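You operate a simulated robot arm through the tools that you are given. There is no shell and no other tool.

You run a simulated robot arm. Do the job below in one go: nothing can be reset, and whatever is moved stays where it is left.

## Task
Rinse the blue brush and the green cloth clean on the rinse pad.
Fine: put both back; leave the other cloth as it is. Set down upright: blue brush.

The check looks at the end state, three seconds after you hand in, the way a careful person would. Anything else that was tipped, shoved, dropped, spilled or broken makes it a failure. Flat cloth is picked up by pressing the open fingertips on it (5 to 10 N) and closing them slowly along it; thin cloth reads only 2 to 8 mm in the jaws.

## Robot
A 7-joint arm with a two-finger parallel gripper, fixed in place. Base frame: the origin is on the floor under the middle of its stand, x ahead of it, y to its left, z up. Readings come in mm, rad, newtons and seconds.
With the tool pointing down near the work surface it reaches from about 340 to 880 mm from the base axis. Its first joint turns from -2.496 to 2.496 rad. Payload 3 kg.
Tool frame: the origin (TCP) lies between the finger pads and is the grasp point; the fingertips stand 30 mm ahead of it; z points along the fingers, y is the line along which they close. The gripper opens to 94 mm. The fingers are 28 mm wide and 10 mm thick; the gripper's body (50 by 96 mm) begins 55 mm behind the TCP.
Orientation is told as [roll, pitch, yaw] about the base's x, y, z axes, in that order, counted from this pose: with the fingers straight down and closing along the base's y, the tool's x points along the base's -x, its y along +y and its z along -z.

## Interface
- The arm moves only by the tool drive_tool. Its argument "series" is a list of rows, each an object of numbers (a shift or turn left out is 0, a gripper value left out holds the last): "ax", "ay", "az": the turn, a rotation vector about the base's x, y, z in rad; "tx", "ty", "tz": the shift along the base's x, y, z in mm; "gripper": the gripper command, from -1 (fully open) to 1 (shut), values between in proportion. In form: [{"ax": .., "ay": .., "az": .., "tx": .., "ty": .., "tz": .., "gripper": ..}, ...]. A call has 1 to 20 rows; each row is the pose to reach, as a shift and turn from the pose commanded when the call began. A row lasts 0.2 s, in which the tool goes at most 50 mm and 0.15 rad; a call with a longer step from one row to the next is refused whole, and so is a gripper value outside its range. Where a pose cannot be reached the arm comes as near as it can. A force on the tool above 50 N (or 10 N above the force at the start of the call, whichever is more), or a blocked arm, ends the call early, and 0.2 s more pass. Each finger travels about 72 mm/s and halts on what it meets, pressing with about 20 N; the grip force reading is that of the motor and also rises with nothing between the fingers. The clock runs only during rows and for 0.2 s after the last one: add rows that repeat a pose to give the fingers time. The reply holds the time, the measured pose of the TCP, the force on the tool along the base axes, the opening and the grip force, in the units named above and with some noise, with the torque about the TCP (base axes, N m) and any sound that the robot's microphone picked up, and new pictures: "pictures" is both (left out), scene, wrist or none.
- Cameras (640 x 400 px; columns grow to the right, rows downward): "scene" is fixed at [220.7, 496.9, 1740.9]; the picture's right is [-0.30, -0.95, 0.00], its down [-0.91, 0.28, -0.30] and it looks along [0.29, -0.09, -0.95] (base axes); focal length 307 px, centre (320, 200). "wrist" rides on the gripper at [76, 14, -102] in the tool frame; the picture's right is [-0.18, 0.98, 0.00], its down [-0.75, -0.14, -0.64] and it looks along [-0.63, -0.12, 0.77] (tool axes); focal length 243 px, centre (320, 200). There is no depth. A picture from a camera that has moved, and an enlarged one, comes with that camera's place and axes in the base frame and with its lens. The place of the scene camera against the robot may be out by one fixed shift of up to 25 mm in any direction.
- close_up(camera, box): a new picture of the part [left, top, right, bottom] of that camera's present view, enlarged. No time passes.
- sign_off(): hands the job in; it is judged then, once.

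Nothing tells you positions but the pictures and the camera data. Unless the task says otherwise, let go and move clear before handing in.

The tools are called after "Call:" by a JSON object that holds its "api" and its "payload". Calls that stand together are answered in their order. drive_tool: Moves the arm, as the interface text tells. Its arguments: {"type":"object","properties":{"series":{"type":"array"},"pictures":{"type":"string","enum":["both","scene","wrist","none"]}},"required":["series"]} The other tools are called the same way: close_up (camera, box) takes an enlarged picture of a part of a camera's view; sign_off () hands the job in.

At the start:

```text
time: 0.0
position: [461.3, 237.6, 1311.8]
tool_rot: [0.0, -0.001, -0.001]
ft_force: [-0.3, -0.5, -0.5]
ft_torque: [-0.04, -0.02, 0.0]
gripper_width: 94.1
gripper_force: 0.1
```

scene: 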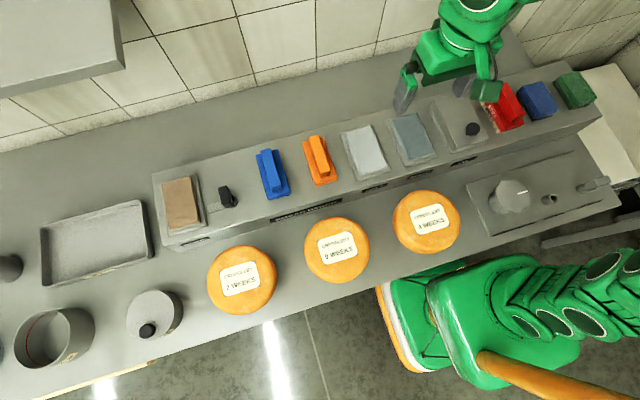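
wrist: 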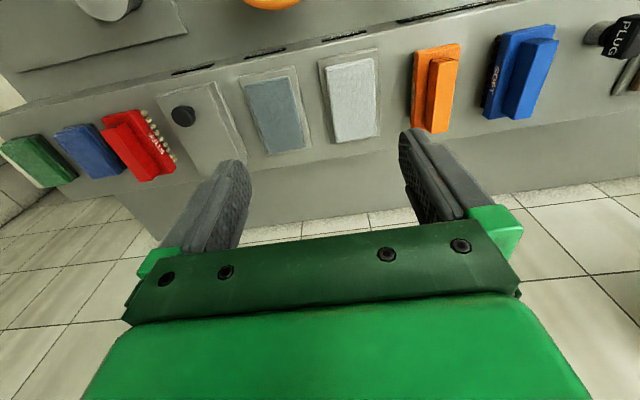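

I see a bench with a raised shelf holding brushes, pads and folded cloths, plus three orange cheese-like wheels and a tray. I'll look closer before moving.

Call:
{"api": "close_up", "payload": {"camera": "scene", "box": [140, 120, 380, 270]}}

Call:
{"api": "close_up", "payload": {"camera": "scene", "box": [380, 60, 640, 222]}}

Call:
{"api": "close_up", "payload": {"camera": "scene", "box": [0, 170, 240, 400]}}

Call:
{"api": "close_up", "payload": {"camera": "wrist", "box": [0, 0, 320, 200]}}

Call:
{"api": "close_up", "payload": {"camera": "wrist", "box": [320, 0, 640, 200]}}

```text
2.67 times, centred on (260, 195) of scene
camera zoom: at [220.7, 496.9, 1740.9], right [-0.3, -0.95, 0.0], down [-0.91, 0.28, -0.3], along [0.29, -0.09, -0.95], focal length 819 px, centre (480, 213)
```

zoom: 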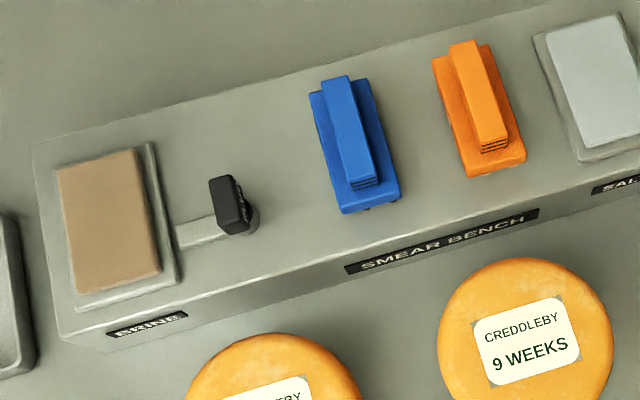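

```text
2.46 times, centred on (510, 141) of scene
camera zoom: at [220.7, 496.9, 1740.9], right [-0.3, -0.95, 0.0], down [-0.91, 0.28, -0.3], along [0.29, -0.09, -0.95], focal length 756 px, centre (-148, 345)
```

zoom: 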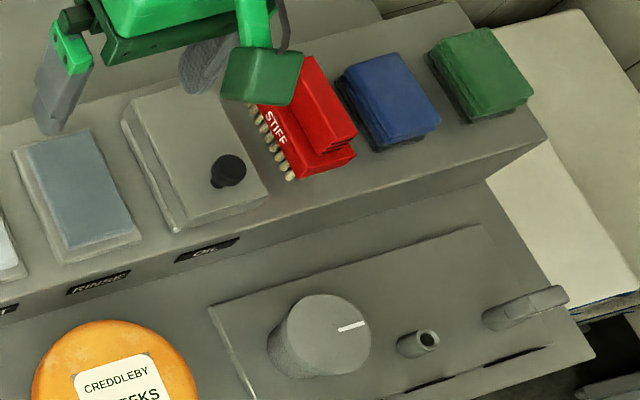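

```text
1.74 times, centred on (120, 285) of scene
camera zoom: at [220.7, 496.9, 1740.9], right [-0.3, -0.95, 0.0], down [-0.91, 0.28, -0.3], along [0.29, -0.09, -0.95], focal length 534 px, centre (668, 52)
```

zoom: 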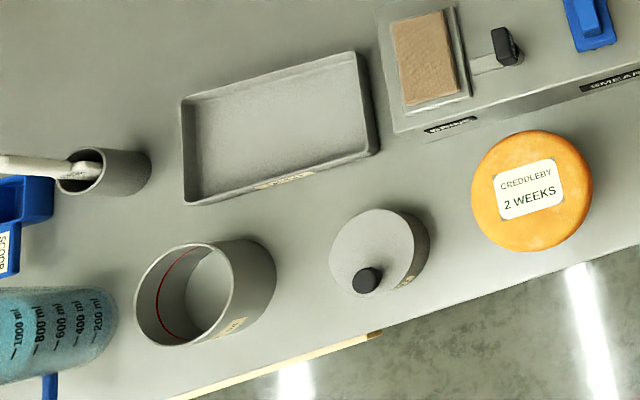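

```text
2.00 times, centred on (160, 100) of wrist
camera zoom: at [384.6, 252.1, 1413.4], right [0.18, 0.98, 0.0], down [0.75, -0.14, 0.64], along [0.63, -0.12, -0.77], focal length 485 px, centre (640, 400)
```

zoom: 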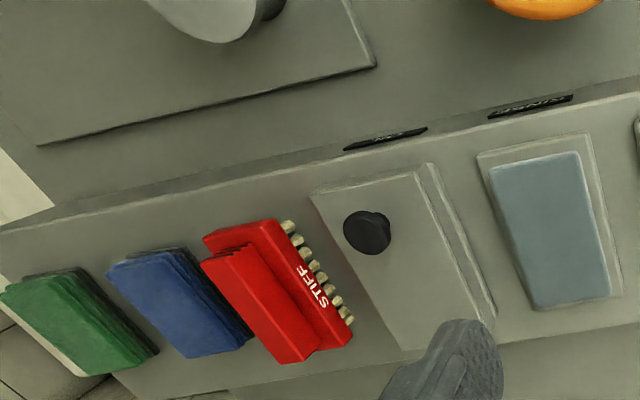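

```text
2.00 times, centred on (480, 100) of wrist
camera zoom: at [384.6, 252.1, 1413.4], right [0.18, 0.98, 0.0], down [0.75, -0.14, 0.64], along [0.63, -0.12, -0.77], focal length 485 px, centre (0, 400)
```

zoom: 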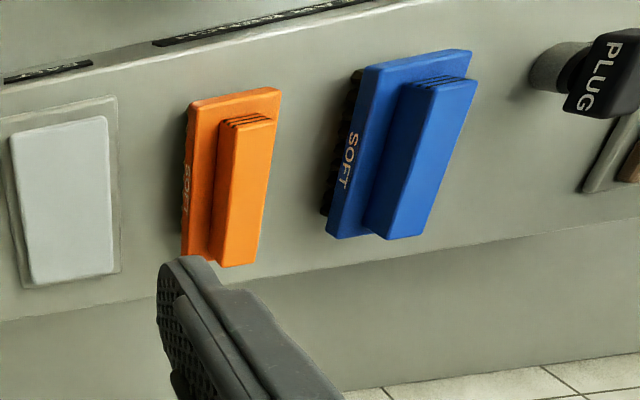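

The pad labelled RINSE is the blue-grey one. The blue "SOFT" brush stands left of the orange one, and the green cloth is at the right end past the blue cloth. I'll move the wrist camera over the brush first to pin down positions by parallax.

Call:
{"api": "drive_tool", "payload": {"series": [{"tx": -5, "ty": 45, "tz": -10}, {"tx": -10, "ty": 90, "tz": -20}, {"tx": -15, "ty": 135, "tz": -30}, {"tx": -20, "ty": 180, "tz": -40}, {"tx": -25, "ty": 225, "tz": -50}, {"tx": -30, "ty": 270, "tz": -60}, {"tx": -30, "ty": 280, "tz": -60}, {"tx": -30, "ty": 280, "tz": -60}], "pictures": "both"}}

```text
time: 1.8
position: [433.0, 520.7, 1250.6]
tool_rot: [0.0, -0.001, 0.0]
ft_force: [-0.1, -0.3, 0.2]
ft_torque: [0.01, -0.02, -0.01]
gripper_width: 93.7
gripper_force: 0.0
camera wrist: at [356.1, 534.9, 1352.1], right [0.18, 0.98, 0.0], down [0.75, -0.14, 0.64], along [0.63, -0.12, -0.77], focal length 243 px, centre (320, 200)
```

scene: 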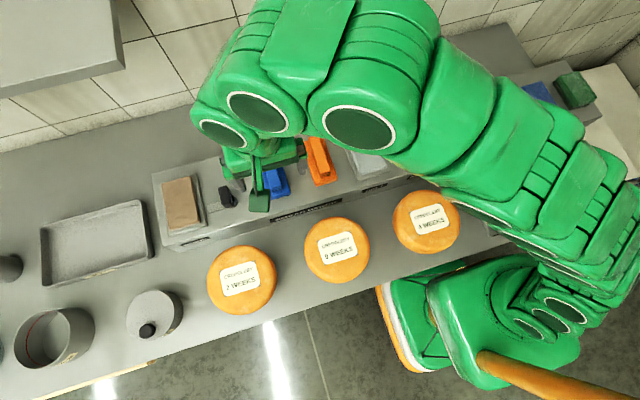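
wrist: 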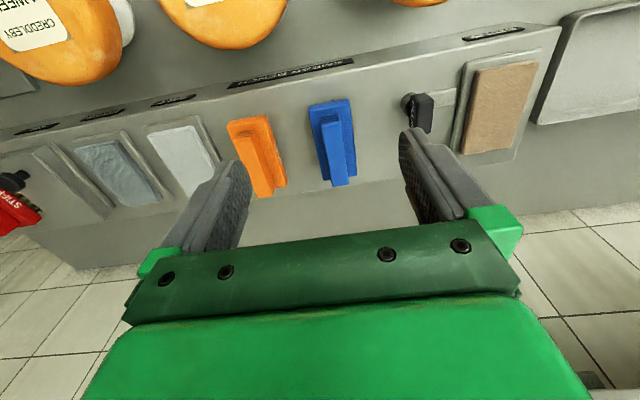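

Call:
{"api": "close_up", "payload": {"camera": "wrist", "box": [220, 60, 460, 210]}}

Call:
{"api": "close_up", "payload": {"camera": "wrist", "box": [0, 90, 240, 240]}}

```text
2.67 times, centred on (340, 135) of wrist
camera zoom: at [356.1, 534.9, 1352.1], right [0.18, 0.98, 0.0], down [0.75, -0.14, 0.64], along [0.63, -0.12, -0.77], focal length 647 px, centre (267, 373)
```

zoom: 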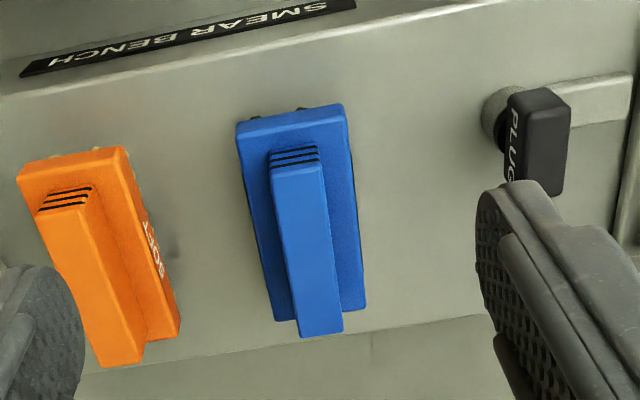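

```text
2.67 times, centred on (120, 165) of wrist
camera zoom: at [356.1, 534.9, 1352.1], right [0.18, 0.98, 0.0], down [0.75, -0.14, 0.64], along [0.63, -0.12, -0.77], focal length 647 px, centre (853, 293)
```

zoom: 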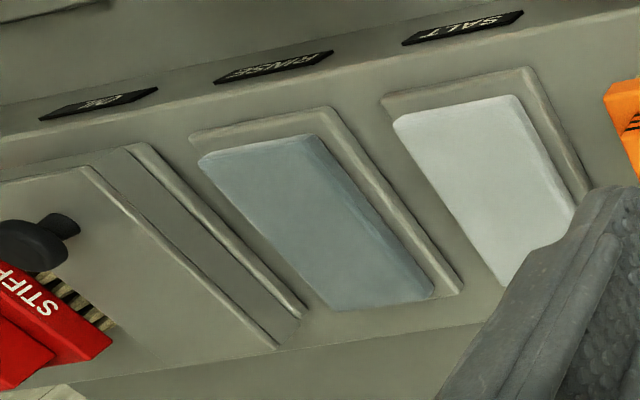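

The brush handle is near (524, 521, 1019). I'll go lower for a closer look.

Call:
{"api": "drive_tool", "payload": {"series": [{"tz": -40}, {"tz": -80}, {"tz": -110}, {"tz": -110}], "pictures": "wrist"}}

Call:
{"api": "close_up", "payload": {"camera": "wrist", "box": [200, 60, 440, 210]}}

```text
time: 2.8
position: [432.9, 518.6, 1140.1]
tool_rot: [0.001, -0.002, 0.0]
ft_force: [0.1, -1.5, -0.5]
ft_torque: [-0.02, 0.01, -0.02]
gripper_width: 93.9
gripper_force: 0.0
camera wrist: at [356.6, 533.7, 1242.2], right [0.18, 0.98, 0.0], down [0.75, -0.14, 0.64], along [0.63, -0.12, -0.77], focal length 243 px, centre (320, 200)
```

wrist: 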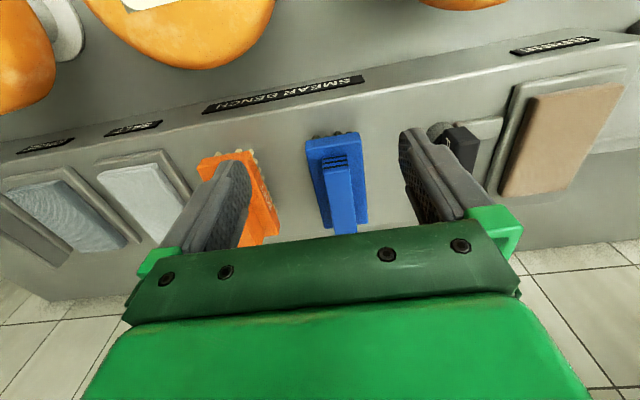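

```text
2.67 times, centred on (320, 135) of wrist
camera zoom: at [356.6, 533.7, 1242.2], right [0.18, 0.98, 0.0], down [0.75, -0.14, 0.64], along [0.63, -0.12, -0.77], focal length 647 px, centre (320, 373)
```

zoom: 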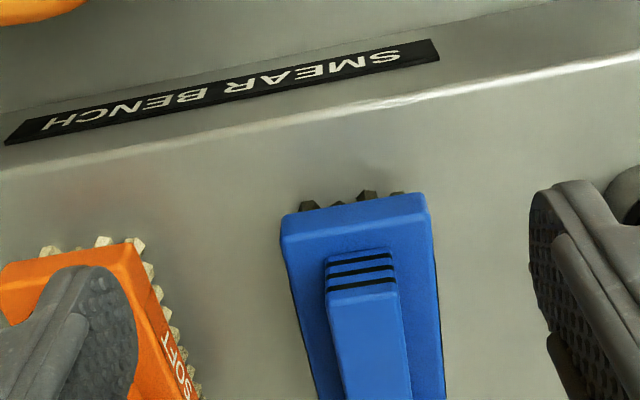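

The blue brush's handle top is near z≈1050, running x≈480–580 at y≈525, so it can be gripped square. Next I'll view the rinse pad and the green cloth with the wrist camera.

Call:
{"api": "drive_tool", "payload": {"series": [{"ty": -30, "tz": 10}, {"ty": -75, "tz": 15}, {"ty": -120, "tz": 15}, {"ty": -165, "tz": 15}, {"ty": -210, "tz": 15}, {"ty": -255, "tz": 15}, {"ty": -300, "tz": 15}, {"ty": -345, "tz": 15}, {"ty": -385, "tz": 10}, {"ty": -385, "tz": 0}, {"ty": -385, "tz": 0}], "pictures": "both"}}

Call:
{"api": "close_up", "payload": {"camera": "wrist", "box": [200, 60, 440, 210]}}

```text
time: 5.2
position: [430.5, 132.8, 1139.6]
tool_rot: [-0.002, 0.0, 0.001]
ft_force: [-0.1, 0.7, -0.4]
ft_torque: [-0.02, -0.01, 0.02]
gripper_width: 94.1
gripper_force: 0.0
camera wrist: at [354.5, 146.5, 1241.7], right [0.18, 0.98, 0.0], down [0.75, -0.14, 0.64], along [0.63, -0.12, -0.77], focal length 243 px, centre (320, 200)
```

scene: 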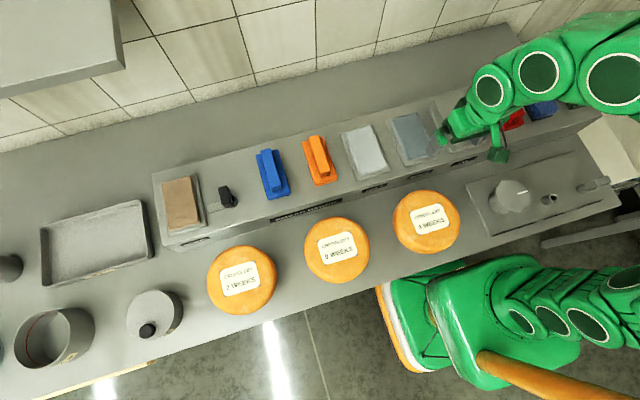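
wrist: 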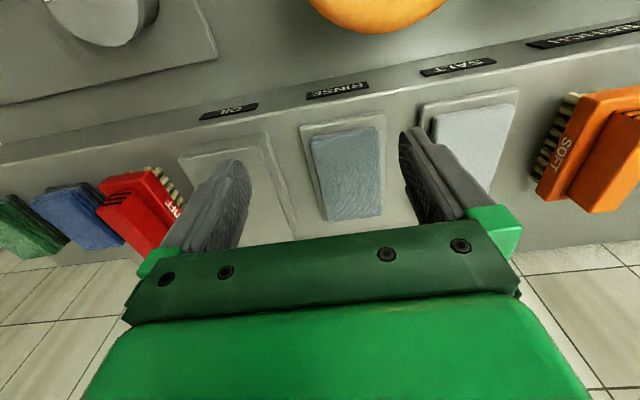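

```text
2.67 times, centred on (320, 135) of wrist
camera zoom: at [354.5, 146.5, 1241.7], right [0.18, 0.98, 0.0], down [0.75, -0.14, 0.64], along [0.63, -0.12, -0.77], focal length 647 px, centre (320, 373)
```

zoom: 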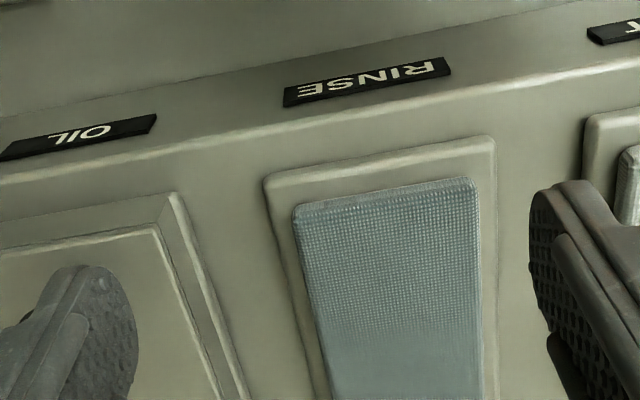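

The rinse pad spans about x 470–595, y 112–186, top near z≈995. Now I'll look at the green cloth at the right end.

Call:
{"api": "drive_tool", "payload": {"series": [{"ty": -30, "tz": 10}, {"ty": -75, "tz": 15}, {"ty": -120, "tz": 15}, {"ty": -165, "tz": 15}, {"ty": -210, "tz": 15}, {"ty": -255, "tz": 15}, {"ty": -300, "tz": 15}, {"ty": -345, "tz": 15}, {"ty": -390, "tz": 15}, {"ty": -435, "tz": 15}, {"ty": -480, "tz": 10}, {"ty": -500, "tz": 0}, {"ty": -500, "tz": 0}], "pictures": "both"}}

Call:
{"api": "close_up", "payload": {"camera": "wrist", "box": [200, 60, 440, 210]}}

Call:
{"api": "close_up", "payload": {"camera": "scene", "box": [430, 60, 640, 191]}}

```text
time: 8.0
position: [431.7, -369.3, 1136.9]
tool_rot: [0.001, -0.001, 0.0]
ft_force: [0.3, 0.6, -0.1]
ft_torque: [0.01, -0.01, -0.01]
gripper_width: 94.2
gripper_force: 0.1
camera wrist: at [356.0, -355.0, 1239.5], right [0.18, 0.98, 0.0], down [0.75, -0.14, 0.64], along [0.63, -0.12, -0.77], focal length 243 px, centre (320, 200)
```

scene: 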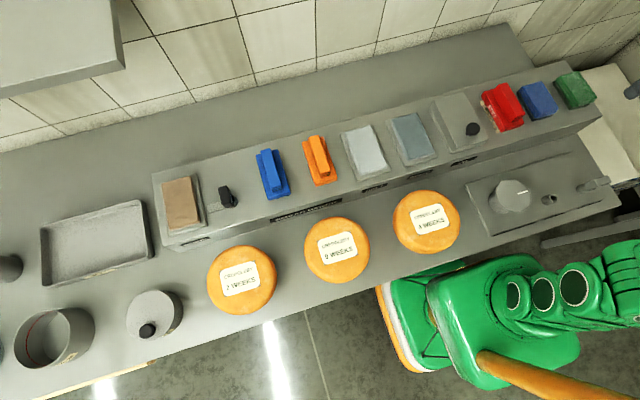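
wrist: 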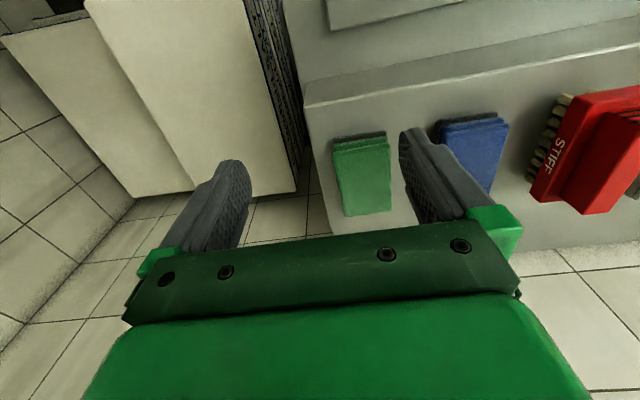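

```text
2.67 times, centred on (320, 135) of wrist
camera zoom: at [356.0, -355.0, 1239.5], right [0.18, 0.98, 0.0], down [0.75, -0.14, 0.64], along [0.63, -0.12, -0.77], focal length 647 px, centre (320, 373)
```

zoom: 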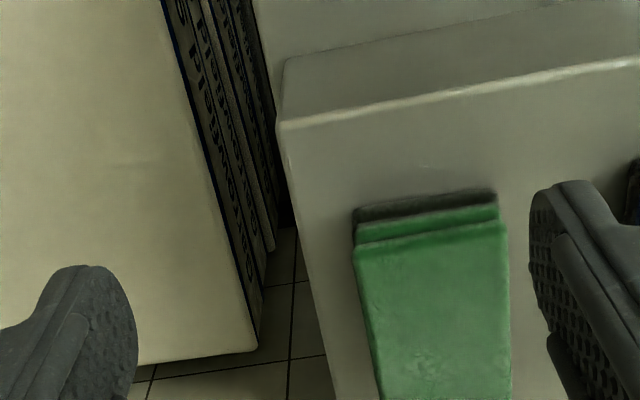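

```text
3.05 times, centred on (535, 126) of scene
camera zoom: at [220.7, 496.9, 1740.9], right [-0.3, -0.95, 0.0], down [-0.91, 0.28, -0.3], along [0.29, -0.09, -0.95], focal length 936 px, centre (-335, 427)
```

zoom: 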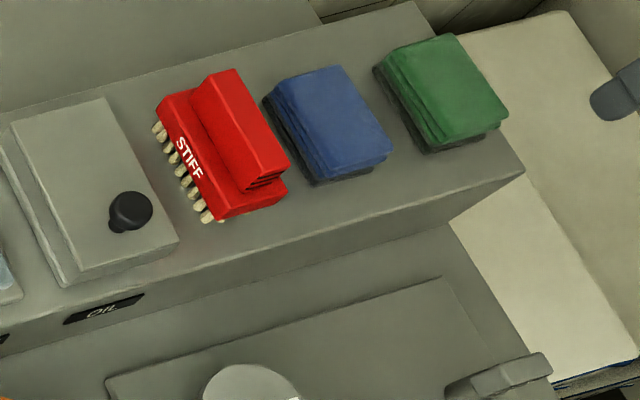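

The green cloth is a folded stack about y −365…−304, x 490–590, with a dark (soiled) bottom layer, near the shelf end; the shelf top is about z≈972. I'll get a lower view to measure its thickness.

Call:
{"api": "drive_tool", "payload": {"series": [{"ty": 15, "tz": -30}, {"ty": 34, "tz": -60}, {"ty": 34, "tz": -70, "tx": 5}, {"ty": 34, "tz": -70, "tx": 5}], "pictures": "wrist"}}

Call:
{"api": "close_up", "payload": {"camera": "wrist", "box": [220, 90, 460, 240]}}

```text
time: 9.0
position: [436.5, -334.5, 1070.3]
tool_rot: [0.0, 0.0, 0.001]
ft_force: [-0.2, -1.0, 0.8]
ft_torque: [-0.04, 0.0, 0.0]
gripper_width: 94.4
gripper_force: 0.1
camera wrist: at [358.6, -320.5, 1172.9], right [0.18, 0.98, 0.0], down [0.75, -0.14, 0.64], along [0.63, -0.12, -0.77], focal length 243 px, centre (320, 200)
```

wrist: 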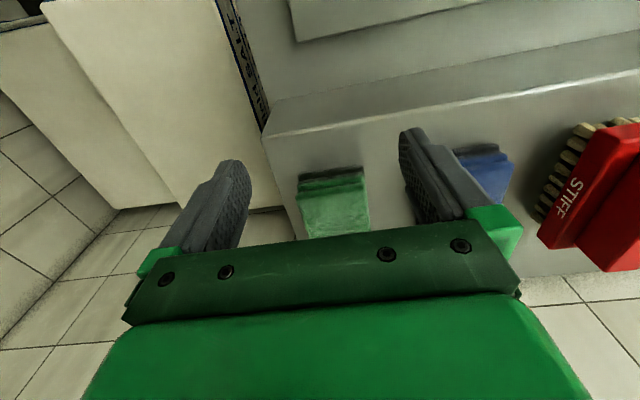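

```text
2.67 times, centred on (340, 165) of wrist
camera zoom: at [358.6, -320.5, 1172.9], right [0.18, 0.98, 0.0], down [0.75, -0.14, 0.64], along [0.63, -0.12, -0.77], focal length 647 px, centre (267, 293)
```

zoom: 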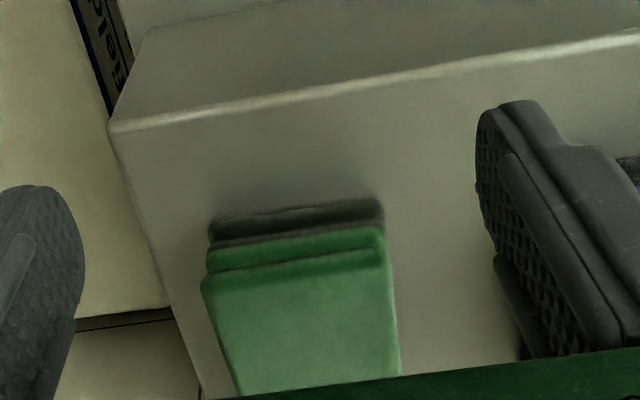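

The cloth is about 94×60×30 mm, top z≈1003, centre (537, −336), and narrow enough to grip across its sides. I'll move above it and descend with the fingers open on either side.

Call:
{"api": "drive_tool", "payload": {"series": [{"tx": 45}, {"tx": 85}, {"tx": 100, "ty": -1}, {"tx": 100, "ty": -1}], "pictures": "both"}}

Call:
{"api": "close_up", "payload": {"camera": "wrist", "box": [200, 110, 440, 260]}}

Call:
{"api": "close_up", "payload": {"camera": "scene", "box": [480, 40, 640, 140]}}

```text
time: 10.0
position: [535.6, -335.7, 1070.5]
tool_rot: [-0.001, -0.001, 0.0]
ft_force: [0.1, 0.2, 0.2]
ft_torque: [-0.02, 0.0, -0.02]
gripper_width: 94.0
gripper_force: 0.2
camera wrist: at [458.4, -321.4, 1172.5], right [0.18, 0.98, 0.0], down [0.75, -0.14, 0.64], along [0.63, -0.12, -0.77], focal length 243 px, centre (320, 200)
```

scene: 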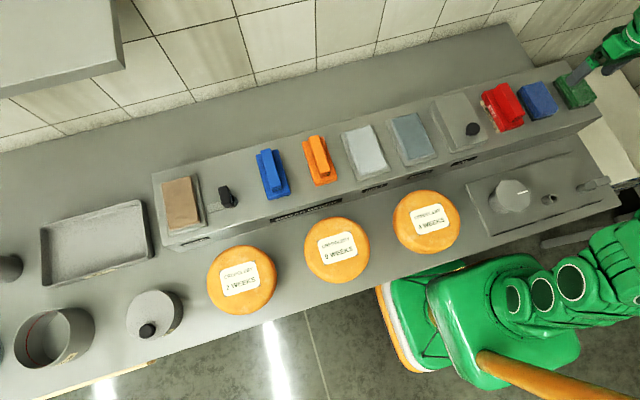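
wrist: 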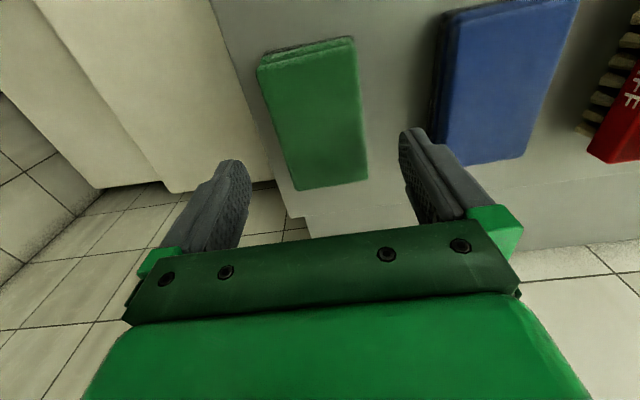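

```text
2.67 times, centred on (320, 185) of wrist
camera zoom: at [458.4, -321.4, 1172.5], right [0.18, 0.98, 0.0], down [0.75, -0.14, 0.64], along [0.63, -0.12, -0.77], focal length 647 px, centre (320, 240)
```

zoom: 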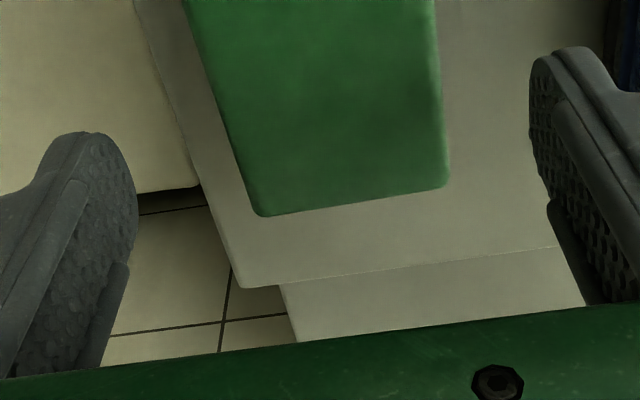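

```text
4.00 times, centred on (560, 90) of scene
camera zoom: at [220.7, 496.9, 1740.9], right [-0.3, -0.95, 0.0], down [-0.91, 0.28, -0.3], along [0.29, -0.09, -0.95], focal length 1228 px, centre (-640, 640)
```

zoom: 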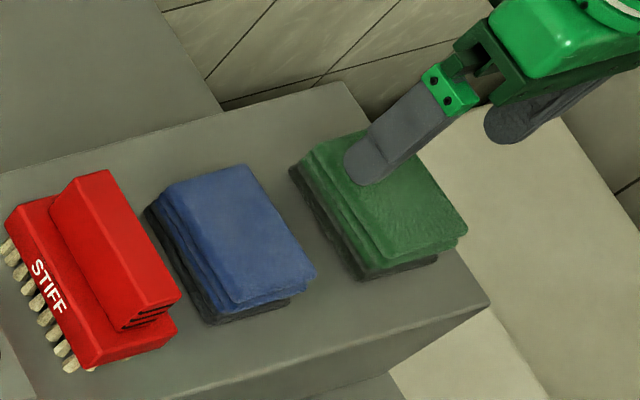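

Aligned over the cloth with clearance on both sides. I'll descend so the fingertips sit about 12 mm above the shelf, then close gently.

Call:
{"api": "drive_tool", "payload": {"series": [{"tz": -25}, {"tz": -45}, {"tz": -55}, {"tz": -55}], "pictures": "both"}}

Call:
{"api": "close_up", "payload": {"camera": "scene", "box": [480, 40, 640, 140]}}

```text
time: 11.0
position: [535.6, -333.2, 1014.2]
tool_rot: [-0.001, 0.001, -0.001]
ft_force: [-0.2, 0.1, -0.1]
ft_torque: [0.02, 0.01, 0.0]
gripper_width: 94.0
gripper_force: 0.1
camera wrist: at [459.4, -319.3, 1118.2], right [0.18, 0.98, 0.0], down [0.75, -0.14, 0.64], along [0.63, -0.12, -0.77], focal length 243 px, centre (320, 200)
```

scene: 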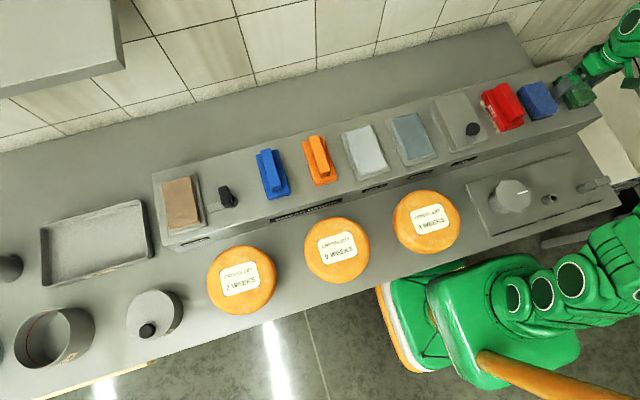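
wrist: 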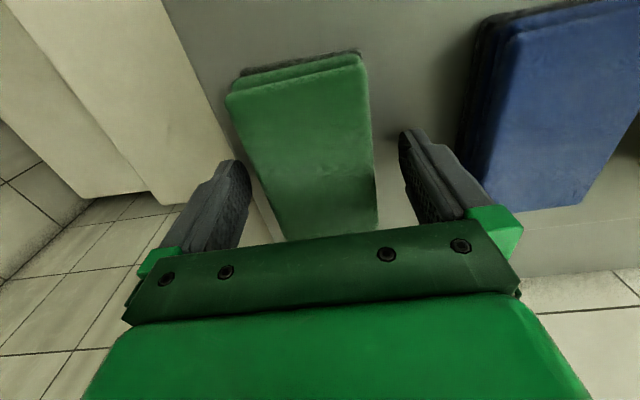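

```text
4.00 times, centred on (560, 90) of scene
camera zoom: at [220.7, 496.9, 1740.9], right [-0.3, -0.95, 0.0], down [-0.91, 0.28, -0.3], along [0.29, -0.09, -0.95], focal length 1228 px, centre (-640, 640)
```

zoom: 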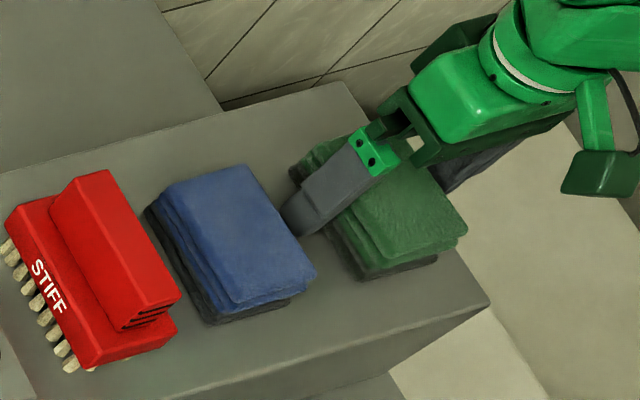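

Fingers straddle the cloth without touching anything. Now I'll close slowly onto its sides.

Call:
{"api": "drive_tool", "payload": {"series": [{"gripper": -0.75}, {"gripper": -0.5}, {"gripper": -0.4}, {"gripper": -0.3}, {"gripper": -0.25}, {"gripper": -0.2}, {"gripper": -0.2}], "pictures": "both"}}

Call:
{"api": "close_up", "payload": {"camera": "scene", "box": [480, 40, 640, 140]}}

```text
time: 12.6
position: [536.7, -334.8, 1015.6]
tool_rot: [0.0, 0.0, -0.001]
ft_force: [0.6, 0.6, 1.0]
ft_torque: [-0.03, -0.03, -0.05]
gripper_width: 65.5
gripper_force: 19.9
camera wrist: at [459.4, -319.3, 1118.4], right [0.18, 0.98, 0.0], down [0.75, -0.14, 0.64], along [0.63, -0.12, -0.77], focal length 243 px, centre (320, 200)
```

scene: 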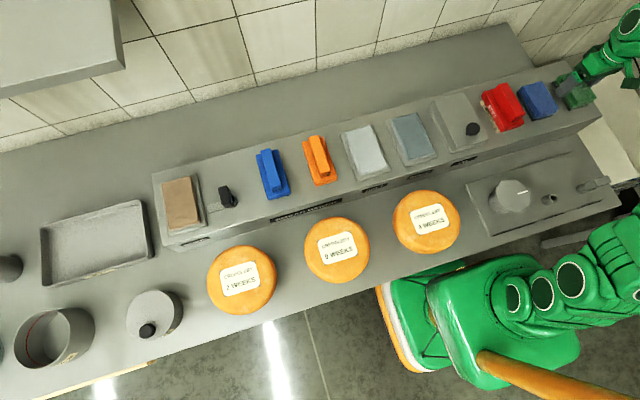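
wrist: 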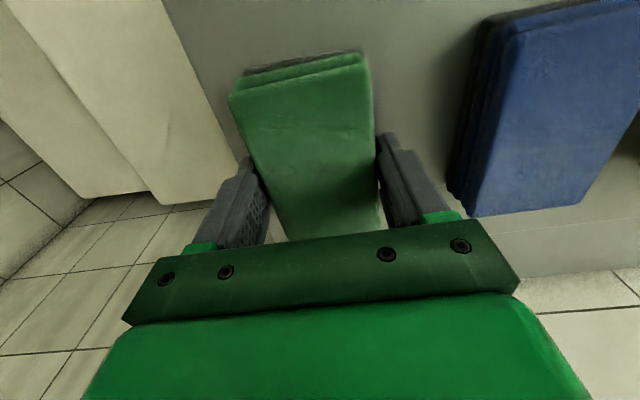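

```text
4.00 times, centred on (560, 90) of scene
camera zoom: at [220.7, 496.9, 1740.9], right [-0.3, -0.95, 0.0], down [-0.91, 0.28, -0.3], along [0.29, -0.09, -0.95], focal length 1228 px, centre (-640, 640)
```

zoom: 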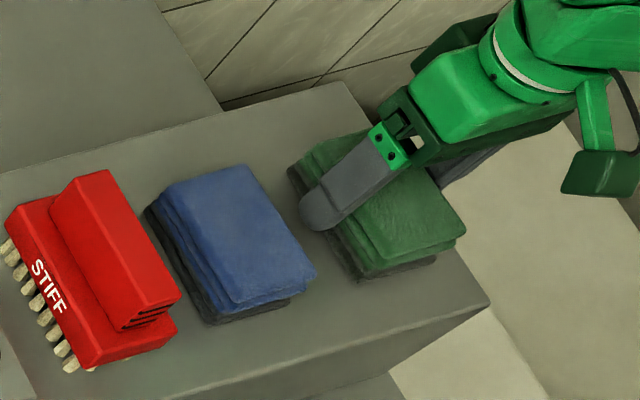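

The fingers halted at 65.5 mm with full grip force — a firm hold. I'll lift it and check.

Call:
{"api": "drive_tool", "payload": {"series": [{"tz": 10, "gripper": -0.1}, {"tz": 30}, {"tz": 60}, {"tz": 90}, {"tz": 120}, {"tz": 120}], "pictures": "both"}}

Call:
{"api": "close_up", "payload": {"camera": "scene", "box": [480, 20, 640, 140]}}

```text
time: 14.0
position: [533.3, -336.2, 1134.5]
tool_rot: [0.0, 0.0, -0.001]
ft_force: [-1.1, -0.1, 0.6]
ft_torque: [0.0, -0.01, 0.0]
gripper_width: 65.6
gripper_force: 20.2
camera wrist: at [457.3, -322.5, 1237.2], right [0.18, 0.98, 0.0], down [0.75, -0.14, 0.64], along [0.63, -0.12, -0.77], focal length 243 px, centre (320, 200)
```

scene: 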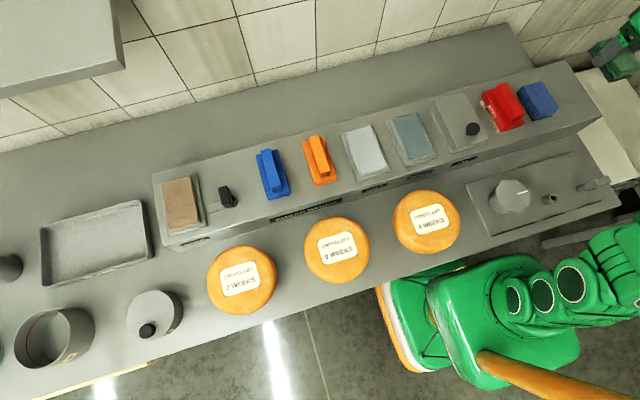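
wrist: 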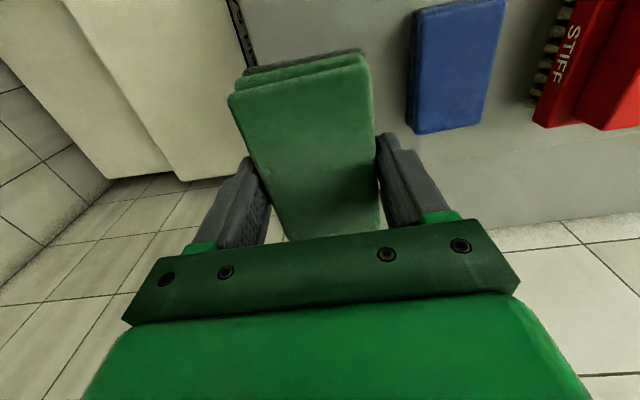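

```text
3.33 times, centred on (560, 80) of scene
camera zoom: at [220.7, 496.9, 1740.9], right [-0.3, -0.95, 0.0], down [-0.91, 0.28, -0.3], along [0.29, -0.09, -0.95], focal length 1024 px, centre (-480, 600)
```

zoom: 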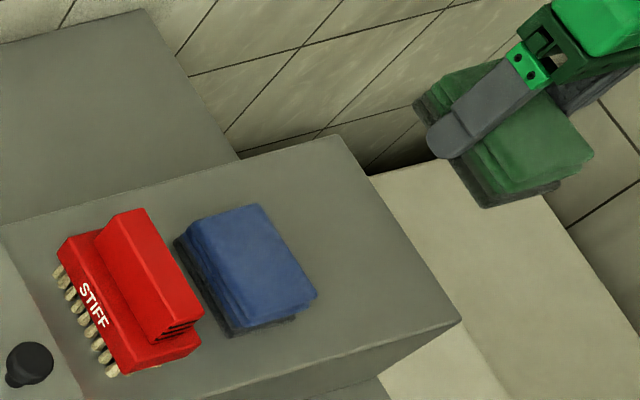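

The cloth is held firmly. I'll carry it high over the shelf to above the rinse pad.

Call:
{"api": "drive_tool", "payload": {"series": [{"ty": 25, "tz": 10}, {"ty": 65, "tz": 15}, {"ty": 110, "tz": 15}, {"ty": 155, "tz": 15}, {"ty": 200, "tz": 15}, {"ty": 245, "tz": 15}, {"ty": 290, "tz": 15}, {"ty": 335, "tz": 15}, {"ty": 380, "tz": 15}, {"ty": 425, "tz": 15}, {"ty": 460, "tz": 5, "tx": -2}, {"ty": 483, "tz": -15, "tx": -4}, {"ty": 483, "tz": -50, "tx": -4}, {"ty": 483, "tz": -70, "tx": -4}, {"ty": 483, "tz": -70, "tx": -4}], "pictures": "both"}}

Call:
{"api": "close_up", "payload": {"camera": "scene", "box": [340, 80, 500, 180]}}

```text
time: 17.2
position: [534.0, 148.9, 1065.0]
tool_rot: [-0.001, 0.001, -0.001]
ft_force: [0.2, 0.2, -0.8]
ft_torque: [0.01, 0.01, 0.01]
gripper_width: 65.5
gripper_force: 20.1
camera wrist: at [457.6, 164.1, 1167.1], right [0.18, 0.98, 0.0], down [0.75, -0.14, 0.64], along [0.63, -0.12, -0.77], focal length 243 px, centre (320, 200)
```

scene: 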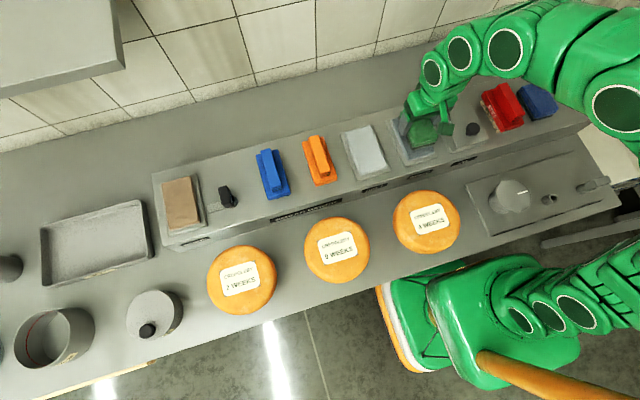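
wrist: 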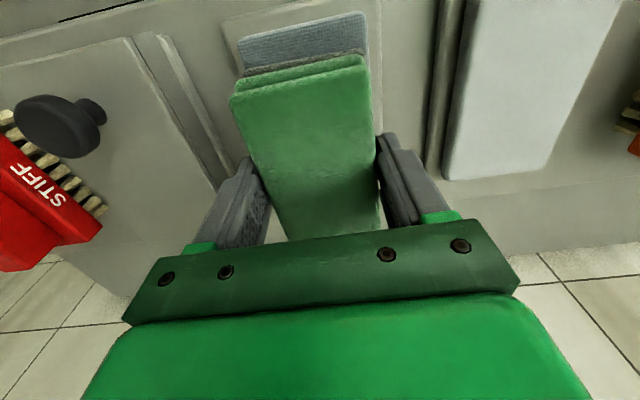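

```text
4.00 times, centred on (420, 130) of scene
camera zoom: at [220.7, 496.9, 1740.9], right [-0.3, -0.95, 0.0], down [-0.91, 0.28, -0.3], along [0.29, -0.09, -0.95], focal length 1228 px, centre (-80, 480)
```

zoom: 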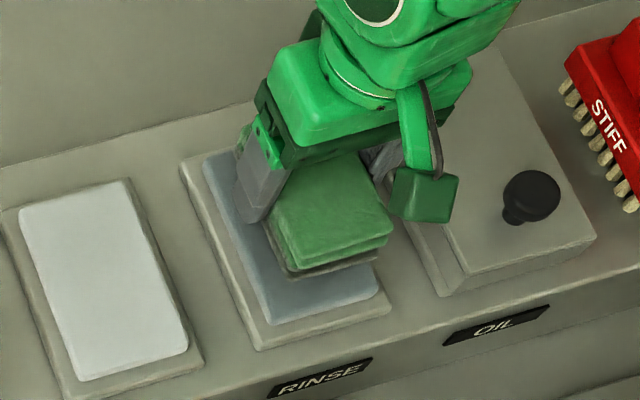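

The cloth is above the rinse pad, about 25 mm to go. I'll lower in small steps, watching force.

Call:
{"api": "drive_tool", "payload": {"series": [{"tz": -12}, {"tz": -20}, {"tz": -20}], "pictures": "none"}}

Call:
{"api": "drive_tool", "payload": {"series": [{"tz": -2}, {"tz": -4}, {"tz": -4}], "pictures": "none"}}

```text
time: 18.0
position: [532.5, 149.4, 1044.2]
tool_rot: [0.0, 0.002, -0.001]
ft_force: [1.1, -0.3, -0.9]
ft_torque: [-0.01, 0.01, 0.0]
gripper_width: 65.9
gripper_force: 19.9
```

```text
time: 18.8
position: [533.3, 150.3, 1043.4]
tool_rot: [-0.001, -0.001, 0.0]
ft_force: [-3.6, 1.5, 28.6]
ft_torque: [0.05, -0.02, -0.03]
gripper_width: 65.6
gripper_force: 20.0
```

Contact at about TCP z≈1044, a bit hard at 29 N. I'll ease off slightly before scrubbing.

Call:
{"api": "drive_tool", "payload": {"series": [{"tz": 1.5}, {"tz": 1.5}], "pictures": "none"}}

```text
time: 19.4
position: [532.4, 148.3, 1042.0]
tool_rot: [-0.002, 0.001, 0.001]
ft_force: [-0.5, 0.6, -0.2]
ft_torque: [0.01, 0.02, -0.03]
gripper_width: 65.3
gripper_force: 19.8
```

Call:
{"api": "drive_tool", "payload": {"series": [{"tz": -0.5}, {"tz": -0.5}], "pictures": "none"}}

```text
time: 20.0
position: [533.8, 149.0, 1044.2]
tool_rot: [0.0, -0.002, 0.0]
ft_force: [0.6, -0.1, -1.1]
ft_torque: [-0.05, 0.01, 0.0]
gripper_width: 65.7
gripper_force: 20.3
```

Call:
{"api": "drive_tool", "payload": {"series": [{"tz": -0.4}, {"tz": -0.4}], "pictures": "none"}}

```text
time: 20.6
position: [532.8, 148.1, 1043.1]
tool_rot: [0.0, -0.001, -0.001]
ft_force: [-0.5, 0.5, -0.3]
ft_torque: [-0.01, 0.0, -0.01]
gripper_width: 65.7
gripper_force: 20.3
```

Call:
{"api": "drive_tool", "payload": {"series": [{"tz": -0.5}, {"tz": -0.5}], "pictures": "none"}}

Call:
{"api": "drive_tool", "payload": {"series": [{"tz": -0.5}, {"tz": -0.5}], "pictures": "wrist"}}

```text
time: 21.2
position: [533.7, 149.7, 1042.8]
tool_rot: [0.0, -0.001, -0.001]
ft_force: [-1.1, -1.6, 6.5]
ft_torque: [-0.02, 0.02, 0.02]
gripper_width: 65.6
gripper_force: 20.0
```

```text
time: 21.8
position: [533.4, 149.2, 1042.7]
tool_rot: [-0.001, -0.001, 0.001]
ft_force: [-1.2, 3.7, 27.9]
ft_torque: [0.13, 0.06, 0.0]
gripper_width: 65.7
gripper_force: 19.9
camera wrist: at [456.1, 163.0, 1144.5], right [0.18, 0.98, 0.0], down [0.75, -0.14, 0.64], along [0.63, -0.12, -0.77], focal length 243 px, centre (320, 200)
```

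wrist: 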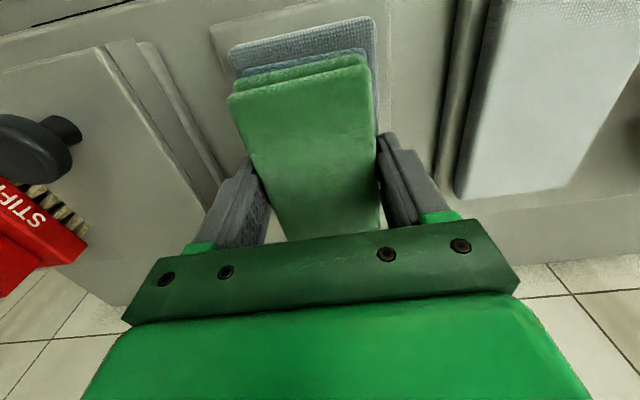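

The dark bottom layer seems to have changed colour at contact. Let me look closer.

Call:
{"api": "close_up", "payload": {"camera": "wrist", "box": [200, 0, 400, 125]}}

Call:
{"api": "close_up", "payload": {"camera": "scene", "box": [380, 90, 480, 170]}}

```text
3.20 times, centred on (300, 62) of wrist
camera zoom: at [456.1, 163.0, 1144.5], right [0.18, 0.98, 0.0], down [0.75, -0.14, 0.64], along [0.63, -0.12, -0.77], focal length 776 px, centre (384, 640)
```

zoom: 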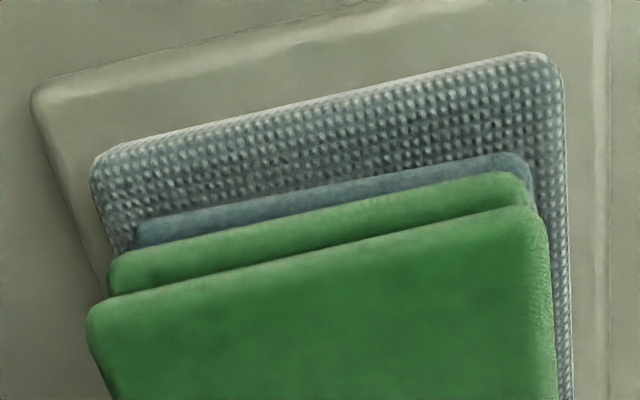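

```text
5.00 times, centred on (430, 130) of scene
camera zoom: at [220.7, 496.9, 1740.9], right [-0.3, -0.95, 0.0], down [-0.91, 0.28, -0.3], along [0.29, -0.09, -0.95], focal length 1536 px, centre (-230, 550)
```

zoom: 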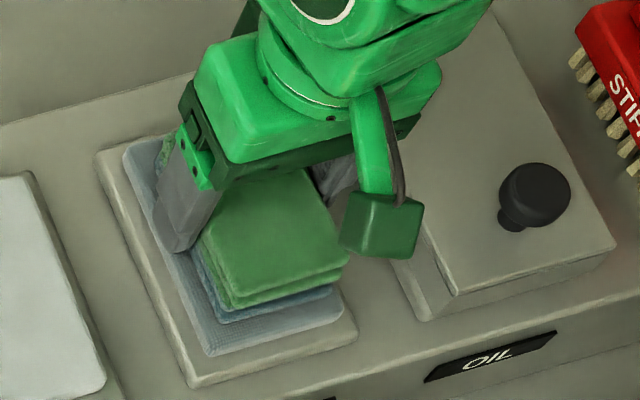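

The soiled layer has taken on the rinse colour. I'll ease the pressure and add a few short strokes within the pad to be thorough.

Call:
{"api": "drive_tool", "payload": {"series": [{"tz": 0.5}, {"tz": 0.5, "tx": 6}, {"tz": 0.5, "tx": 12}, {"tz": 0.5, "tx": 4}, {"tz": 0.5, "tx": -6}, {"tz": 0.5, "tx": -12}, {"tz": 0.5, "tx": -4}, {"tz": 0.5, "tx": 6}, {"tz": 0.5, "tx": 12}, {"tz": 0.5, "tx": 4}, {"tz": 0.5, "tx": -6}, {"tz": 0.5, "tx": -12}, {"tz": 0.5, "tx": -6}, {"tz": 0.5, "tx": 0}, {"tz": 0.5}], "pictures": "both"}}

Call:
{"api": "close_up", "payload": {"camera": "wrist", "box": [200, 0, 400, 125]}}

```text
time: 25.0
position: [532.4, 149.2, 1040.6]
tool_rot: [0.0, 0.0, 0.001]
ft_force: [0.2, 0.4, 0.2]
ft_torque: [0.01, 0.0, 0.0]
gripper_width: 65.6
gripper_force: 20.0
camera wrist: at [455.6, 163.5, 1143.7], right [0.18, 0.98, 0.0], down [0.75, -0.14, 0.64], along [0.63, -0.12, -0.77], focal length 243 px, centre (320, 200)
```

scene: 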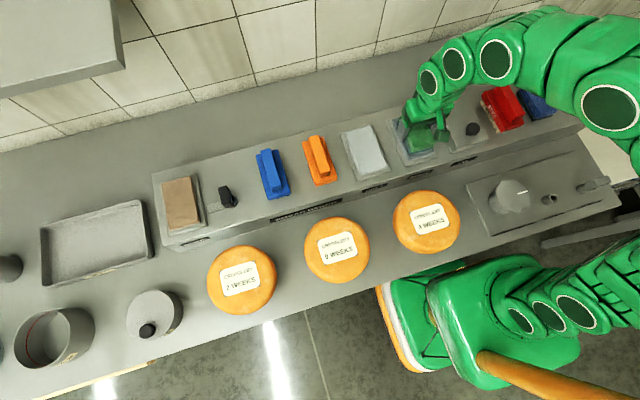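
wrist: 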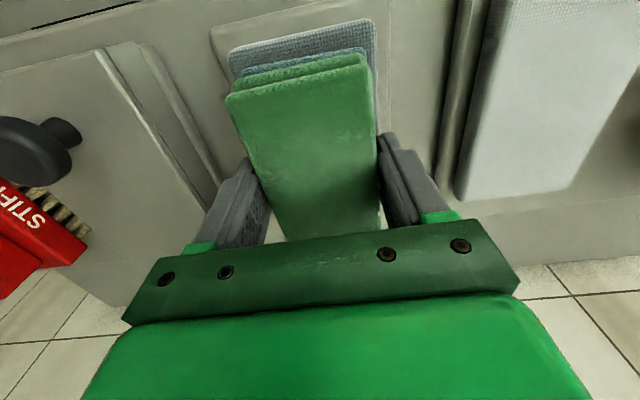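

```text
3.20 times, centred on (300, 62) of wrist
camera zoom: at [455.6, 163.5, 1143.7], right [0.18, 0.98, 0.0], down [0.75, -0.14, 0.64], along [0.63, -0.12, -0.77], focal length 776 px, centre (384, 640)
```

zoom: 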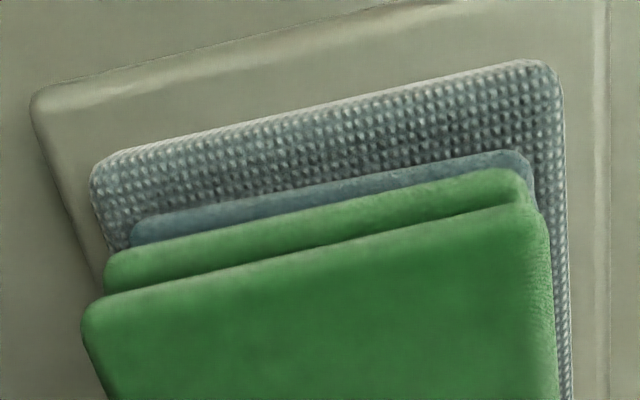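

Pressure faded to zero during those strokes. I'll re-establish light contact and stroke again.

Call:
{"api": "drive_tool", "payload": {"series": [{"tz": -0.4}, {"tz": -0.4}], "pictures": "none"}}

Call:
{"api": "drive_tool", "payload": {"series": [{"tz": -0.3}, {"tz": -0.3}], "pictures": "none"}}

```text
time: 25.6
position: [531.3, 148.4, 1041.4]
tool_rot: [0.0, -0.001, 0.0]
ft_force: [-1.7, 1.5, 10.4]
ft_torque: [0.03, 0.07, 0.03]
gripper_width: 65.6
gripper_force: 19.9
```

```text
time: 26.2
position: [532.9, 148.3, 1040.6]
tool_rot: [-0.001, -0.001, 0.0]
ft_force: [2.3, 5.1, 16.7]
ft_torque: [0.08, -0.02, -0.05]
gripper_width: 65.8
gripper_force: 20.1
```

Call:
{"api": "drive_tool", "payload": {"series": [{"tz": 0.2, "tx": 4}, {"tz": 0.2, "tx": 10}, {"tz": 0.1, "tx": 4}, {"tz": 0.1, "tx": -4}, {"tz": 0.1, "tx": -10}, {"tz": 0.1, "tx": -4}, {"tz": 0.1, "tx": 4}, {"tz": 0.1, "tx": 10}, {"tz": 0.1, "tx": 4}, {"tz": 0.1, "tx": -4}, {"tz": 0.1, "tx": -10}, {"tz": 0.1, "tx": -4}, {"tz": 0.1, "tx": 4}, {"tz": 0.1, "tx": 10}, {"tz": 0.1, "tx": 4}, {"tz": 0.1, "tx": 0}], "pictures": "wrist"}}

Call:
{"api": "close_up", "payload": {"camera": "wrist", "box": [200, 0, 400, 125]}}

```text
time: 29.6
position: [532.6, 148.8, 1042.5]
tool_rot: [0.0, -0.001, 0.001]
ft_force: [0.2, 0.2, 0.0]
ft_torque: [0.0, 0.01, 0.02]
gripper_width: 65.8
gripper_force: 20.2
camera wrist: at [456.4, 162.8, 1144.8], right [0.18, 0.98, 0.0], down [0.75, -0.14, 0.64], along [0.63, -0.12, -0.77], focal length 243 px, centre (320, 200)
```

wrist: 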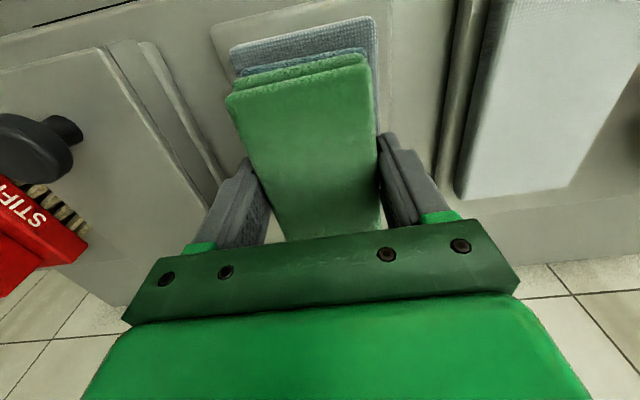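

```text
3.20 times, centred on (300, 62) of wrist
camera zoom: at [456.4, 162.8, 1144.8], right [0.18, 0.98, 0.0], down [0.75, -0.14, 0.64], along [0.63, -0.12, -0.77], focal length 776 px, centre (384, 640)
```

zoom: 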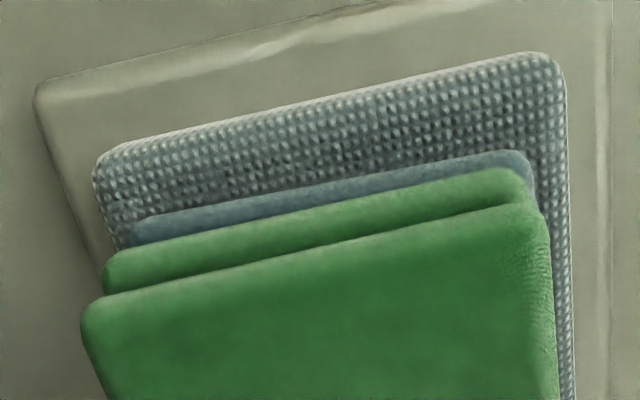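

The bottom layer is evenly rinse-blue now. I'll lift the cloth and carry it back over its original spot.

Call:
{"api": "drive_tool", "payload": {"series": [{"tz": 15}, {"tz": 50}, {"tz": 85}, {"tz": 105, "ty": -25}, {"tz": 110, "ty": -68}, {"tz": 110, "ty": -113}, {"tz": 110, "ty": -158}, {"tz": 110, "ty": -203}, {"tz": 110, "ty": -248}, {"tz": 110, "ty": -293}, {"tz": 110, "ty": -338}, {"tz": 110, "ty": -383}, {"tz": 110, "ty": -428, "tx": 2}, {"tz": 105, "ty": -470, "tx": 4}, {"tz": 90, "ty": -483, "tx": 4}, {"tz": 50, "ty": -483, "tx": 4}, {"tz": 15, "ty": -483, "tx": 4}, {"tz": 15, "ty": -483, "tx": 4}], "pictures": "both"}}

Call:
{"api": "close_up", "payload": {"camera": "scene", "box": [480, 40, 640, 140]}}

```text
time: 33.4
position: [534.7, -334.0, 1058.1]
tool_rot: [-0.001, 0.0, 0.0]
ft_force: [-0.2, 0.6, -1.1]
ft_torque: [-0.02, 0.02, 0.0]
gripper_width: 65.4
gripper_force: 20.0
camera wrist: at [459.0, -320.2, 1160.5], right [0.18, 0.98, 0.0], down [0.75, -0.14, 0.64], along [0.63, -0.12, -0.77], focal length 243 px, centre (320, 200)
```

scene: 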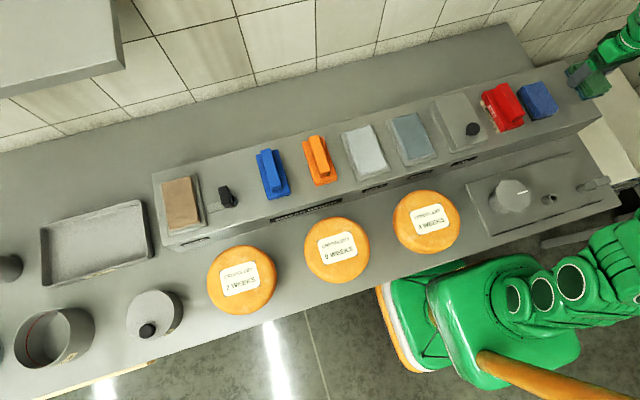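
wrist: 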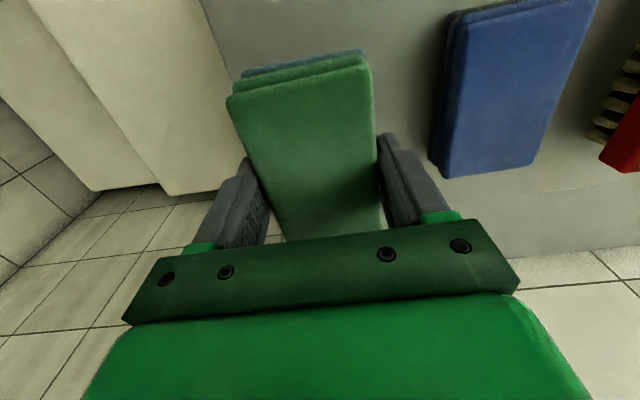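

```text
4.00 times, centred on (560, 90) of scene
camera zoom: at [220.7, 496.9, 1740.9], right [-0.3, -0.95, 0.0], down [-0.91, 0.28, -0.3], along [0.29, -0.09, -0.95], focal length 1228 px, centre (-640, 640)
```

zoom: 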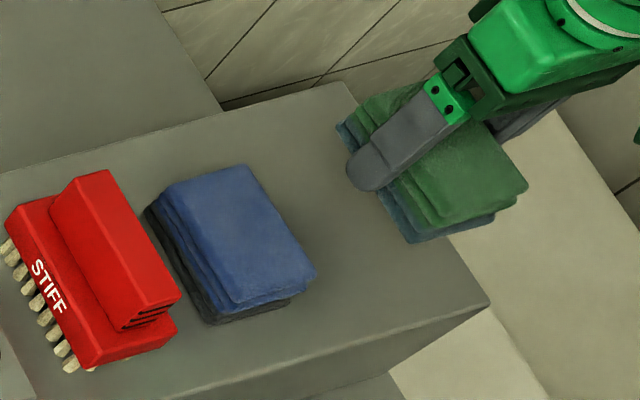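

The bottom layer is clearly rinsed. I'll lower it back onto its place with small guarded steps.

Call:
{"api": "drive_tool", "payload": {"series": [{"tz": -20}, {"tz": -36}, {"tz": -36}], "pictures": "none"}}

Call:
{"api": "drive_tool", "payload": {"series": [{"tz": -1.5}, {"tz": -3}, {"tz": -3}], "pictures": "none"}}

Call:
{"api": "drive_tool", "payload": {"series": [{"tz": -1}, {"tz": -1}], "pictures": "none"}}

```text
time: 34.2
position: [536.3, -334.4, 1020.3]
tool_rot: [0.0, 0.0, 0.0]
ft_force: [-0.2, -0.2, -0.4]
ft_torque: [0.03, 0.01, 0.02]
gripper_width: 65.7
gripper_force: 19.9
```

```text
time: 35.0
position: [535.3, -334.5, 1018.8]
tool_rot: [0.0, 0.0, -0.001]
ft_force: [-0.2, 0.0, -1.8]
ft_torque: [-0.01, 0.01, 0.01]
gripper_width: 65.5
gripper_force: 20.3
```

```text
time: 35.6
position: [535.0, -334.9, 1017.5]
tool_rot: [0.001, -0.001, 0.001]
ft_force: [0.9, 1.4, 0.1]
ft_torque: [0.01, -0.01, 0.02]
gripper_width: 65.7
gripper_force: 20.3
```

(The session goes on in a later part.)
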